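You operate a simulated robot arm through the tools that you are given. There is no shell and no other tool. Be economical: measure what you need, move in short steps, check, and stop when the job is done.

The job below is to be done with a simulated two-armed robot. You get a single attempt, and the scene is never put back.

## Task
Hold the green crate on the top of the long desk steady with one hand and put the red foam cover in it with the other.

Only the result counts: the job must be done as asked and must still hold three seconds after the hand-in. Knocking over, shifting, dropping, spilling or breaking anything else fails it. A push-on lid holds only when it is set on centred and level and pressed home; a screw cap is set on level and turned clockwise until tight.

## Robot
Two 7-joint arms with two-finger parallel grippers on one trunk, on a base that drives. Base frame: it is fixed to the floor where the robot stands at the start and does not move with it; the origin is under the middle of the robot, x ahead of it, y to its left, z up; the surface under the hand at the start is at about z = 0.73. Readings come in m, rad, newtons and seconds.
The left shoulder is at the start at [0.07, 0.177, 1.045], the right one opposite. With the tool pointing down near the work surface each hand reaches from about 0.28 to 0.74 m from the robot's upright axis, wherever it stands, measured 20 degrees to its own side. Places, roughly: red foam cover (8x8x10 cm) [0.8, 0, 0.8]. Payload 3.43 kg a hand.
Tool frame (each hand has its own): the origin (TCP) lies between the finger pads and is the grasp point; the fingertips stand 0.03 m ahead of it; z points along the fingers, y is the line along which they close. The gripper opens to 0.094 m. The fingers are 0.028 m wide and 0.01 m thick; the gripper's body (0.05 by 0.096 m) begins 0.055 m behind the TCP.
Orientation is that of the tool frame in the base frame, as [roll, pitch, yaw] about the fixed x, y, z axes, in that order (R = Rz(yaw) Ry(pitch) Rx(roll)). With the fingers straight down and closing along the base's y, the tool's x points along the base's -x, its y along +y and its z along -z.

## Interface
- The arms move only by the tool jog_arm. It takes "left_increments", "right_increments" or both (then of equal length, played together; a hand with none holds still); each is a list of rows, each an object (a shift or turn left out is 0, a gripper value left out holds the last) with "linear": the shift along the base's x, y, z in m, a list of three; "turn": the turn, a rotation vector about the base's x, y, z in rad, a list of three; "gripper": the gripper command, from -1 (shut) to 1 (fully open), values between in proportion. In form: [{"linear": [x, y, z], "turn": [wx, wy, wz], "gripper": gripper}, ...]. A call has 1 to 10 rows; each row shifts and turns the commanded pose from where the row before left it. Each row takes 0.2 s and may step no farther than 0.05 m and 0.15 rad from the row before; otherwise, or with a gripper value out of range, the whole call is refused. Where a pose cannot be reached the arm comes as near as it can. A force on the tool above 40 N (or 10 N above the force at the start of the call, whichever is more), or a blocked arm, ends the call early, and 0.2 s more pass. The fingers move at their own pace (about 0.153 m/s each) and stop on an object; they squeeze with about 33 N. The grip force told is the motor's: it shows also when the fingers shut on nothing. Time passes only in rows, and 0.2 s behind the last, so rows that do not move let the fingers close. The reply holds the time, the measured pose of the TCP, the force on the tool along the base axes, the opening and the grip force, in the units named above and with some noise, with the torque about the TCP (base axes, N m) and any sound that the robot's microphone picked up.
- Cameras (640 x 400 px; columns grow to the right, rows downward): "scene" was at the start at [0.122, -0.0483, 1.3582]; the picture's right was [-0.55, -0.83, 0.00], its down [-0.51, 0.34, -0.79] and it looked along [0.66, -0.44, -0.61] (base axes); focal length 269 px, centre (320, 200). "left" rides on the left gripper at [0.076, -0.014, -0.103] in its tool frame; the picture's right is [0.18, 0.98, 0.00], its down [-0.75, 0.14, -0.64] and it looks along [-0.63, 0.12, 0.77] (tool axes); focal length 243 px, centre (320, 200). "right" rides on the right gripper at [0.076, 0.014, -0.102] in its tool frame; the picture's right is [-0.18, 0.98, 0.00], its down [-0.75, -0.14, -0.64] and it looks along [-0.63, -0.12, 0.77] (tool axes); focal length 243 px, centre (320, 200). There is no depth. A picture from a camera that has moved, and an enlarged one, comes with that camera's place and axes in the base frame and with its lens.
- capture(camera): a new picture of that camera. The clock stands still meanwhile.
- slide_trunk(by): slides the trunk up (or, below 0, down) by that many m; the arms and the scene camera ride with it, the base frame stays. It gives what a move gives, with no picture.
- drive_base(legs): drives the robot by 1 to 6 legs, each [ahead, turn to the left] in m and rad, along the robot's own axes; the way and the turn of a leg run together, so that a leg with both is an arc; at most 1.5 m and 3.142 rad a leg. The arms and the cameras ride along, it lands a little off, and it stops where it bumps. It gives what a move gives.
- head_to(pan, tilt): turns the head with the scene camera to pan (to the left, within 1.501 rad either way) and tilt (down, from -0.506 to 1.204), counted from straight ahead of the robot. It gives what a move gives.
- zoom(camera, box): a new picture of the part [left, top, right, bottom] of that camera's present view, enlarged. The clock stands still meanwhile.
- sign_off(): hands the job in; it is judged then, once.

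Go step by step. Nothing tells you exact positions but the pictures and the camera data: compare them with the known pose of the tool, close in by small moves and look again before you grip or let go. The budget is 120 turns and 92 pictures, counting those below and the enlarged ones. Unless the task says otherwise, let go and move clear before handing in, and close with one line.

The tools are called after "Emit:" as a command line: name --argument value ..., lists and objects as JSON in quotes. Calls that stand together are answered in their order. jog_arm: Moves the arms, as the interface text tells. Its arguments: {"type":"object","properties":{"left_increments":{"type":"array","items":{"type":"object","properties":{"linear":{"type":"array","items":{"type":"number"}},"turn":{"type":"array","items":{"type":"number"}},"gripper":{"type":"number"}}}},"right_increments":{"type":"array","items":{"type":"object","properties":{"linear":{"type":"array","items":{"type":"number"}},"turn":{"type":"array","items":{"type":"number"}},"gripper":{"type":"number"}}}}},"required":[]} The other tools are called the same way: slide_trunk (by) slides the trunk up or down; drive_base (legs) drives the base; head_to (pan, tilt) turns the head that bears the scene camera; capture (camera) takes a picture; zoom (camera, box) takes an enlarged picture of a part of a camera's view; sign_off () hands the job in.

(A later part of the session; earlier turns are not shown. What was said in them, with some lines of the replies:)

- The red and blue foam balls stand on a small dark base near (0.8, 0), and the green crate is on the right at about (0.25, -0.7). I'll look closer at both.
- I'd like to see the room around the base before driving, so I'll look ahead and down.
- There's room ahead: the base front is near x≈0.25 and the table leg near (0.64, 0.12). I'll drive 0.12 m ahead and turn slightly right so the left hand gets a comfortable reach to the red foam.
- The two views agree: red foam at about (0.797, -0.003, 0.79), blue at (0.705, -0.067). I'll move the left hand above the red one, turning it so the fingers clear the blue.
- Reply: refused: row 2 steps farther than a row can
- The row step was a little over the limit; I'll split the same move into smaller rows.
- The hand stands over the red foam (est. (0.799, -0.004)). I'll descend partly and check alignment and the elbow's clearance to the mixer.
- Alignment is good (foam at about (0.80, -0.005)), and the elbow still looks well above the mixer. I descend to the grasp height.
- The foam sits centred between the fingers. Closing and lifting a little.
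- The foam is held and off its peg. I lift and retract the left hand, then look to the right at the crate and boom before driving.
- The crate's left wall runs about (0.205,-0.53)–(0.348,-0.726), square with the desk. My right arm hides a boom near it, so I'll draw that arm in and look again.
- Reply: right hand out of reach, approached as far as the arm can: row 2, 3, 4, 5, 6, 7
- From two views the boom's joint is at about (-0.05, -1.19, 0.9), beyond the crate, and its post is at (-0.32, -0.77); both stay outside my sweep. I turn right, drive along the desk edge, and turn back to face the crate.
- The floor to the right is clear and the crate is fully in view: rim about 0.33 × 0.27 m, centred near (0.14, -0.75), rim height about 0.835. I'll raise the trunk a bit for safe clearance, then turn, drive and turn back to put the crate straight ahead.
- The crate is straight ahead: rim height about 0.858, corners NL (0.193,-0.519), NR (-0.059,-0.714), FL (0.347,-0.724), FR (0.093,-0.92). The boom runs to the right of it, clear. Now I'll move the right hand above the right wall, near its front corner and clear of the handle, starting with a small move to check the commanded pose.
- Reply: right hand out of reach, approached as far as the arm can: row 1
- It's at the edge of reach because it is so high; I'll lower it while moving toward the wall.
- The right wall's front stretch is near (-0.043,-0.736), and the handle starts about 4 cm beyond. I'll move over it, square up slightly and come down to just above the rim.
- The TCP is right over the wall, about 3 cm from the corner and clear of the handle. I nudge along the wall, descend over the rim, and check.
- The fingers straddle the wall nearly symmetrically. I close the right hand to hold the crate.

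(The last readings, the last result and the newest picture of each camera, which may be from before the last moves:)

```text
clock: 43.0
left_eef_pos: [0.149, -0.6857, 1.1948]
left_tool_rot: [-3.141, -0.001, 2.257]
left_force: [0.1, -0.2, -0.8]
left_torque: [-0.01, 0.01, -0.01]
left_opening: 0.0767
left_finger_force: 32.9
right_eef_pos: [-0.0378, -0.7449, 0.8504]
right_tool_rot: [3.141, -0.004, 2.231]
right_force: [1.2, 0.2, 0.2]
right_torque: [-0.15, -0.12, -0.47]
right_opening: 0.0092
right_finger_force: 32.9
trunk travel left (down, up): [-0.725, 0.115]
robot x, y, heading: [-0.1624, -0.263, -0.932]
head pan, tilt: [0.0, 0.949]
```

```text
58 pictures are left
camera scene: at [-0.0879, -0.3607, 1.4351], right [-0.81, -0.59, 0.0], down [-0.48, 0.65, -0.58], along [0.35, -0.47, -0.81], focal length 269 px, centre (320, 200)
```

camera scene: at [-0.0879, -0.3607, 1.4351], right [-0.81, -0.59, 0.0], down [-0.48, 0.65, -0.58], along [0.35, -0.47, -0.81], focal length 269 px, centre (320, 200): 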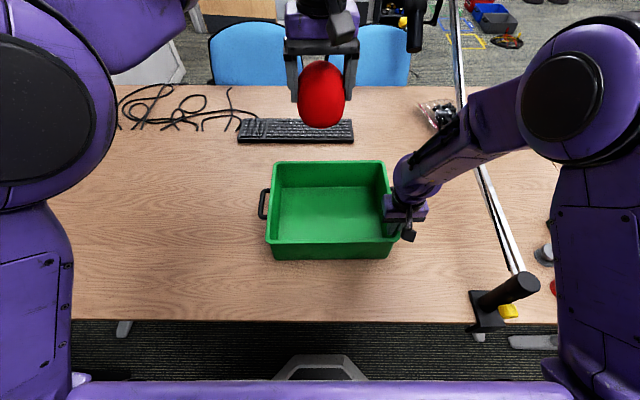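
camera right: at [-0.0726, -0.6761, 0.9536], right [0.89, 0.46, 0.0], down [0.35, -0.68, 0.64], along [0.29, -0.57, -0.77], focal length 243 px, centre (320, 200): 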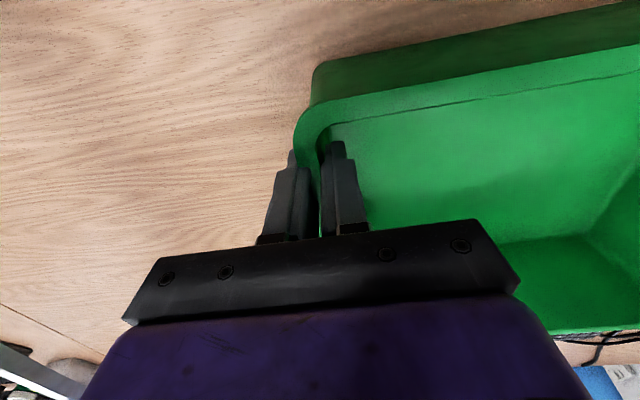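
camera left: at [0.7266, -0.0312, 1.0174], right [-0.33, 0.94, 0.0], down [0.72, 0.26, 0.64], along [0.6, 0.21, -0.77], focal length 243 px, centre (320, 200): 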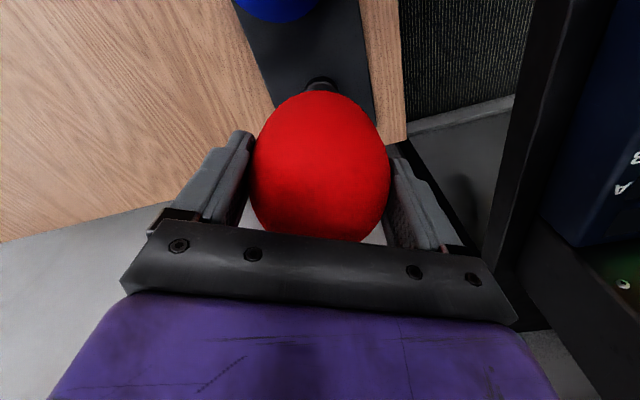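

The crate wall is gripped (opening 9 mm). Now I lower the left hand with the foam into the crate, stopping first above the rim.

Emit:
jog_arm --left_increments '[{"linear": [0.01, -0.007, -0.03]}, {"linear": [0.009, -0.007, -0.03]}, {"linear": [0, 0, -0.04]}, {"linear": [0, 0, -0.04]}, {"linear": [0, 0, -0.04]}, {"linear": [0, 0, -0.03]}, {"linear": [0, 0, -0.03]}, {}]'

Emit:
capture --camera "left"

Emit:
capture --camera "scene"

```text
clock: 44.8
left_eef_pos: [0.1699, -0.7012, 0.9551]
left_tool_rot: [-3.141, -0.001, 2.26]
left_force: [0.1, 0.1, -1.0]
left_torque: [-0.03, -0.01, 0.04]
left_opening: 0.0763
left_finger_force: 32.7
right_eef_pos: [-0.0394, -0.7452, 0.8502]
right_tool_rot: [-3.141, -0.004, 2.23]
right_force: [-0.8, -1.2, 3.1]
right_torque: [0.21, 0.17, -0.37]
right_opening: 0.0092
right_finger_force: 33.0
trunk travel left (down, up): [-0.725, 0.115]
robot x, y, heading: [-0.157, -0.2675, -0.933]
head pan, tilt: [0.0, 0.949]
```

```text
57 pictures are left
camera left: at [0.1106, -0.6527, 1.0584], right [0.64, 0.77, 0.0], down [0.59, -0.49, 0.64], along [0.49, -0.41, -0.77], focal length 243 px, centre (320, 200)
```

left: 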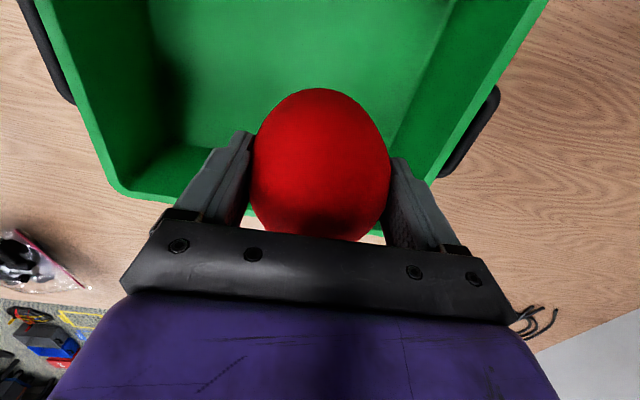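

```text
56 pictures are left
camera scene: at [-0.0885, -0.3608, 1.4351], right [-0.81, -0.59, 0.0], down [-0.48, 0.65, -0.58], along [0.35, -0.47, -0.81], focal length 269 px, centre (320, 200)
```

scene: 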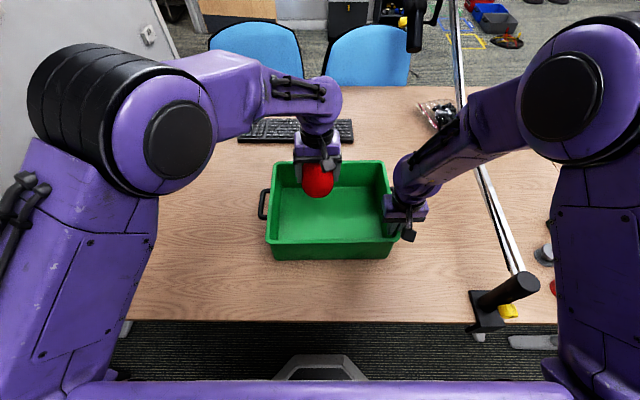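

Well inside all walls (12 cm from the left wall, 13 cm from near and far). Lowering the foam to the crate floor.

Emit:
jog_arm --left_increments '[{"linear": [0, 0, -0.03]}, {"linear": [0, 0, -0.03]}, {"linear": [0, 0, -0.03]}, {"linear": [0, 0, -0.025]}, {"linear": [0, 0, -0.015]}, {"linear": [0, 0, -0.01]}, {}]'

Emit:
capture --camera "left"

Emit:
capture --camera "scene"

```text
clock: 46.4
left_eef_pos: [0.1681, -0.6987, 0.8133]
left_tool_rot: [3.142, 0.0, 2.258]
left_force: [0.0, 0.2, -0.2]
left_torque: [-0.03, -0.01, 0.03]
left_opening: 0.0761
left_finger_force: 32.9
right_eef_pos: [-0.0392, -0.7448, 0.8508]
right_tool_rot: [-3.141, -0.002, 2.23]
right_force: [-2.6, -0.2, 1.5]
right_torque: [-0.01, 0.0, -0.38]
right_opening: 0.0095
right_finger_force: 33.6
trunk travel left (down, up): [-0.725, 0.115]
robot x, y, heading: [-0.158, -0.2633, -0.941]
head pan, tilt: [0.0, 0.949]
```

```text
55 pictures are left
camera left: at [0.1086, -0.6504, 0.9169], right [0.64, 0.76, 0.0], down [0.59, -0.49, 0.64], along [0.49, -0.41, -0.77], focal length 243 px, centre (320, 200)
```

left: 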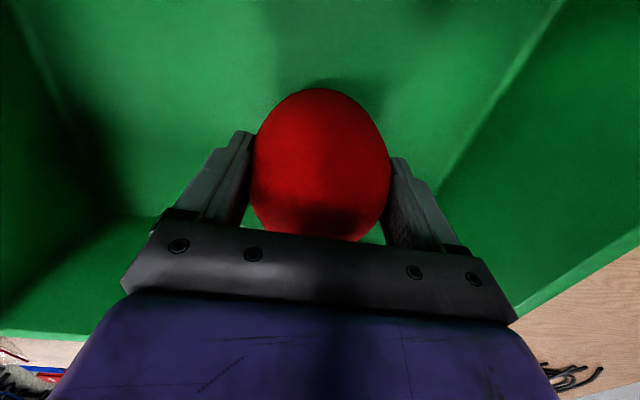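

```text
54 pictures are left
camera scene: at [-0.0885, -0.3607, 1.4351], right [-0.81, -0.59, 0.0], down [-0.48, 0.65, -0.58], along [0.35, -0.47, -0.81], focal length 269 px, centre (320, 200)
```

scene: 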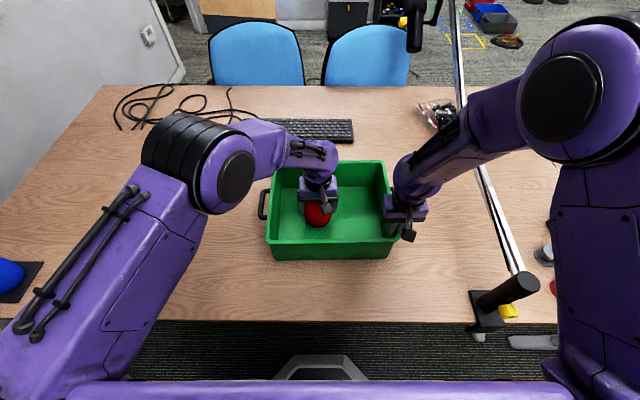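

No contact yet; I ease down a few more millimetres, watching force.

Emit:
jog_arm --left_increments '[{"linear": [0, 0, -0.004]}, {"linear": [0, 0, -0.004]}, {}]'

```text
clock: 47.2
left_eef_pos: [0.1687, -0.6996, 0.8065]
left_tool_rot: [-3.141, -0.001, 2.256]
left_force: [-1.1, 0.4, 0.1]
left_torque: [0.01, -0.01, 0.03]
left_opening: 0.0762
left_finger_force: 32.5
right_eef_pos: [-0.0389, -0.7447, 0.8503]
right_tool_rot: [-3.141, -0.004, 2.231]
right_force: [-1.6, -0.6, 1.6]
right_torque: [-0.03, 0.02, -0.43]
right_opening: 0.0095
right_finger_force: 32.5
trunk travel left (down, up): [-0.725, 0.115]
robot x, y, heading: [-0.1571, -0.2585, -0.936]
head pan, tilt: [0.0, 0.949]
```

Emit:
jog_arm --left_increments '[{"linear": [0, 0, -0.004]}, {"linear": [0, 0, -0.004]}, {}]'

```text
clock: 48.1
left_eef_pos: [0.1696, -0.702, 0.8032]
left_tool_rot: [-3.14, 0.007, 2.257]
left_force: [-2.8, 4.5, 9.9]
left_torque: [0.36, -0.08, 0.1]
left_opening: 0.0761
left_finger_force: 33.0
right_eef_pos: [-0.0393, -0.7444, 0.8516]
right_tool_rot: [3.141, -0.002, 2.229]
right_force: [-0.3, -2.5, 0.5]
right_torque: [0.12, 0.12, -0.49]
right_opening: 0.0094
right_finger_force: 33.1
trunk travel left (down, up): [-0.725, 0.115]
robot x, y, heading: [-0.1611, -0.262, -0.937]
head pan, tilt: [0.0, 0.949]
stopped in row 3 (left hand): the force on the tool passed its limit at 41 N (the readings are from after the stop); the commanded pose is now the measured one
```

The foam rests on the crate floor (contact felt at z≈0.803). I ease up a few millimetres to unload, then open and lift clear slowly.

Emit:
jog_arm --left_increments '[{"linear": [0, 0, 0.003]}, {"gripper": 0.6}, {"gripper": 1}, {}, {}]'

Emit:
capture --camera "left"

```text
clock: 49.3
left_eef_pos: [0.1687, -0.7023, 0.8065]
left_tool_rot: [-3.14, 0.006, 2.256]
left_force: [-0.2, 0.2, 0.4]
left_torque: [-0.01, 0.01, 0.0]
left_opening: 0.094
left_finger_force: 0.1
right_eef_pos: [-0.0386, -0.7442, 0.8509]
right_tool_rot: [3.14, -0.002, 2.232]
right_force: [-3.1, -1.5, 8.0]
right_torque: [-0.16, -0.12, -0.44]
right_opening: 0.0095
right_finger_force: 32.9
trunk travel left (down, up): [-0.725, 0.115]
robot x, y, heading: [-0.1594, -0.2621, -0.935]
head pan, tilt: [0.0, 0.949]
```

```text
53 pictures are left
camera left: at [0.1088, -0.6527, 0.9088], right [0.64, 0.77, 0.0], down [0.58, -0.49, 0.65], along [0.49, -0.42, -0.76], focal length 243 px, centre (320, 200)
```

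left: 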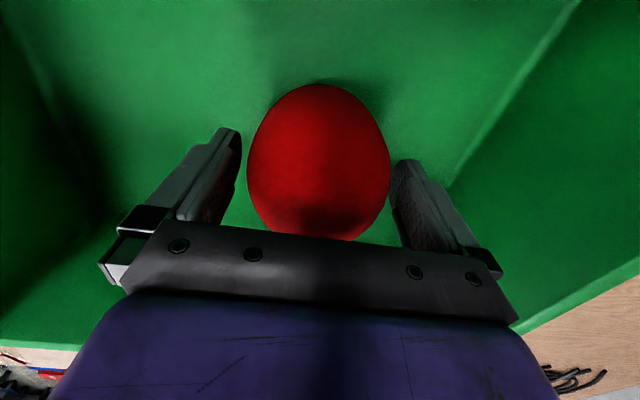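

The foam is free. Lifting the left hand straight up.

Emit:
jog_arm --left_increments '[{"linear": [0, 0, 0.02]}, {"linear": [0, 0, 0.03]}, {"linear": [0, 0, 0.04]}, {"linear": [0, 0, 0.04]}, {"linear": [0, 0, 0.04]}, {"linear": [0, 0, 0.04]}, {}]'

Emit:
capture --camera "scene"

```text
clock: 50.9
left_eef_pos: [0.1696, -0.7011, 1.014]
left_tool_rot: [-3.141, 0.005, 2.257]
left_force: [0.7, -0.5, 0.7]
left_torque: [0.0, 0.01, -0.02]
left_opening: 0.094
left_finger_force: 0.0
right_eef_pos: [-0.0381, -0.7455, 0.8514]
right_tool_rot: [3.138, -0.002, 2.231]
right_force: [-4.1, -3.9, 10.8]
right_torque: [-0.07, 0.01, -0.43]
right_opening: 0.0094
right_finger_force: 32.6
trunk travel left (down, up): [-0.725, 0.115]
robot x, y, heading: [-0.1639, -0.2614, -0.933]
head pan, tilt: [0.0, 0.949]
```

```text
52 pictures are left
camera scene: at [-0.0893, -0.3601, 1.4352], right [-0.8, -0.59, 0.0], down [-0.48, 0.65, -0.58], along [0.35, -0.47, -0.81], focal length 269 px, centre (320, 200)
```

scene: 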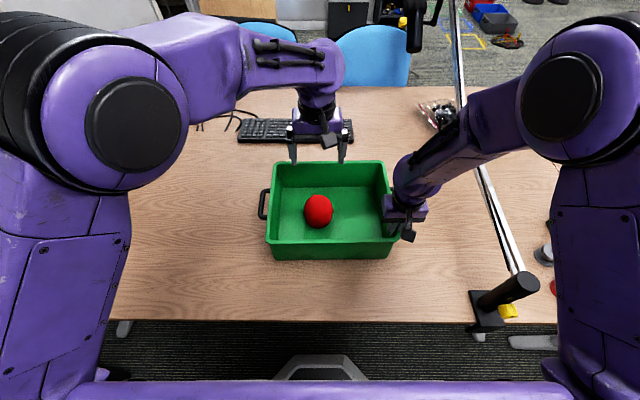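

The foam sits in the crate. Now the right hand lets go and lifts straight up.

Emit:
jog_arm --right_increments '[{"gripper": -0.6}, {"gripper": 0.0}, {"gripper": 0.9}, {}, {}]'

Emit:
capture --camera "right"

```text
clock: 52.1
left_eef_pos: [0.1698, -0.702, 1.0137]
left_tool_rot: [-3.139, 0.004, 2.257]
left_force: [-0.7, -0.3, 0.3]
left_torque: [0.0, -0.03, -0.01]
left_opening: 0.0942
left_finger_force: 0.1
right_eef_pos: [-0.04, -0.7452, 0.85]
right_tool_rot: [3.141, -0.004, 2.231]
right_force: [0.3, 0.5, -0.1]
right_torque: [0.01, -0.01, 0.04]
right_opening: 0.0892
right_finger_force: 0.0
trunk travel left (down, up): [-0.725, 0.115]
robot x, y, heading: [-0.1603, -0.261, -0.935]
head pan, tilt: [0.0, 0.949]
```

```text
51 pictures are left
camera right: at [-0.0726, -0.676, 0.9531], right [0.89, 0.46, 0.0], down [0.35, -0.68, 0.64], along [0.29, -0.57, -0.77], focal length 243 px, centre (320, 200)
```

right: 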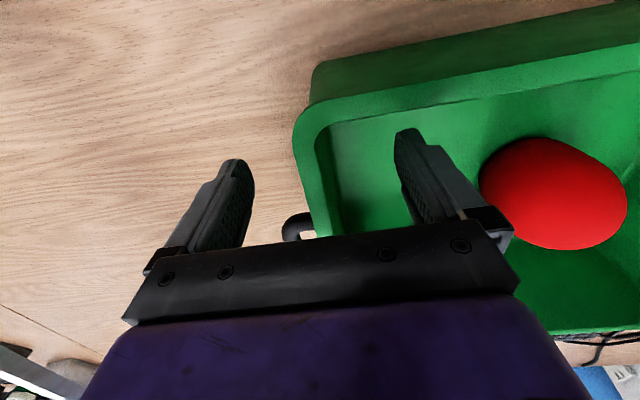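

Emit:
jog_arm --right_increments '[{"linear": [0, 0, 0.02]}, {"linear": [0, 0, 0.03]}, {"linear": [0, 0, 0.04]}, {"linear": [0, 0, 0.04]}, {"linear": [0, 0, 0.03]}, {}, {}, {}]'

Emit:
capture --camera "scene"

```text
clock: 53.9
left_eef_pos: [0.1696, -0.7011, 1.0149]
left_tool_rot: [-3.139, 0.005, 2.257]
left_force: [0.2, 0.0, 0.2]
left_torque: [0.05, -0.06, 0.0]
left_opening: 0.0939
left_finger_force: 0.1
right_eef_pos: [-0.0381, -0.7442, 1.0091]
right_tool_rot: [3.14, -0.003, 2.231]
right_force: [-0.5, -0.2, -0.2]
right_torque: [0.01, 0.03, 0.01]
right_opening: 0.089
right_finger_force: 0.0
trunk travel left (down, up): [-0.725, 0.115]
robot x, y, heading: [-0.1653, -0.2589, -0.938]
head pan, tilt: [0.0, 0.949]
```

```text
50 pictures are left
camera scene: at [-0.0881, -0.3608, 1.4351], right [-0.8, -0.59, 0.0], down [-0.48, 0.65, -0.58], along [0.35, -0.47, -0.81], focal length 269 px, centre (320, 200)
```

scene: 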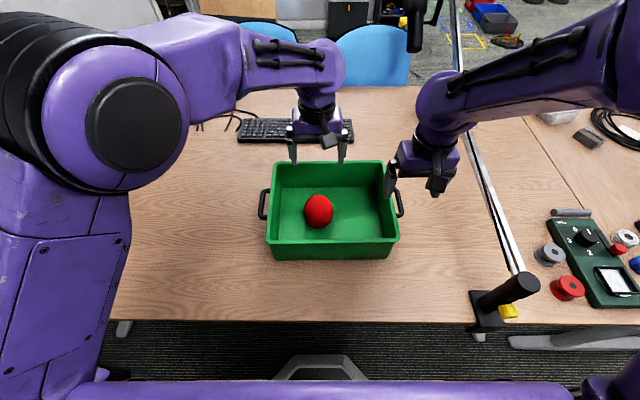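

The red foam cover is at rest inside the green crate. The crate stands where it was, both hands are clear, and nothing else has moved, so I'm handing in.

Emit:
sign_off

```text
The job is handed in.
```

The red foam cover is in the green crate: the right hand held the crate steady while the left hand put the cover in, and both hands are now clear.
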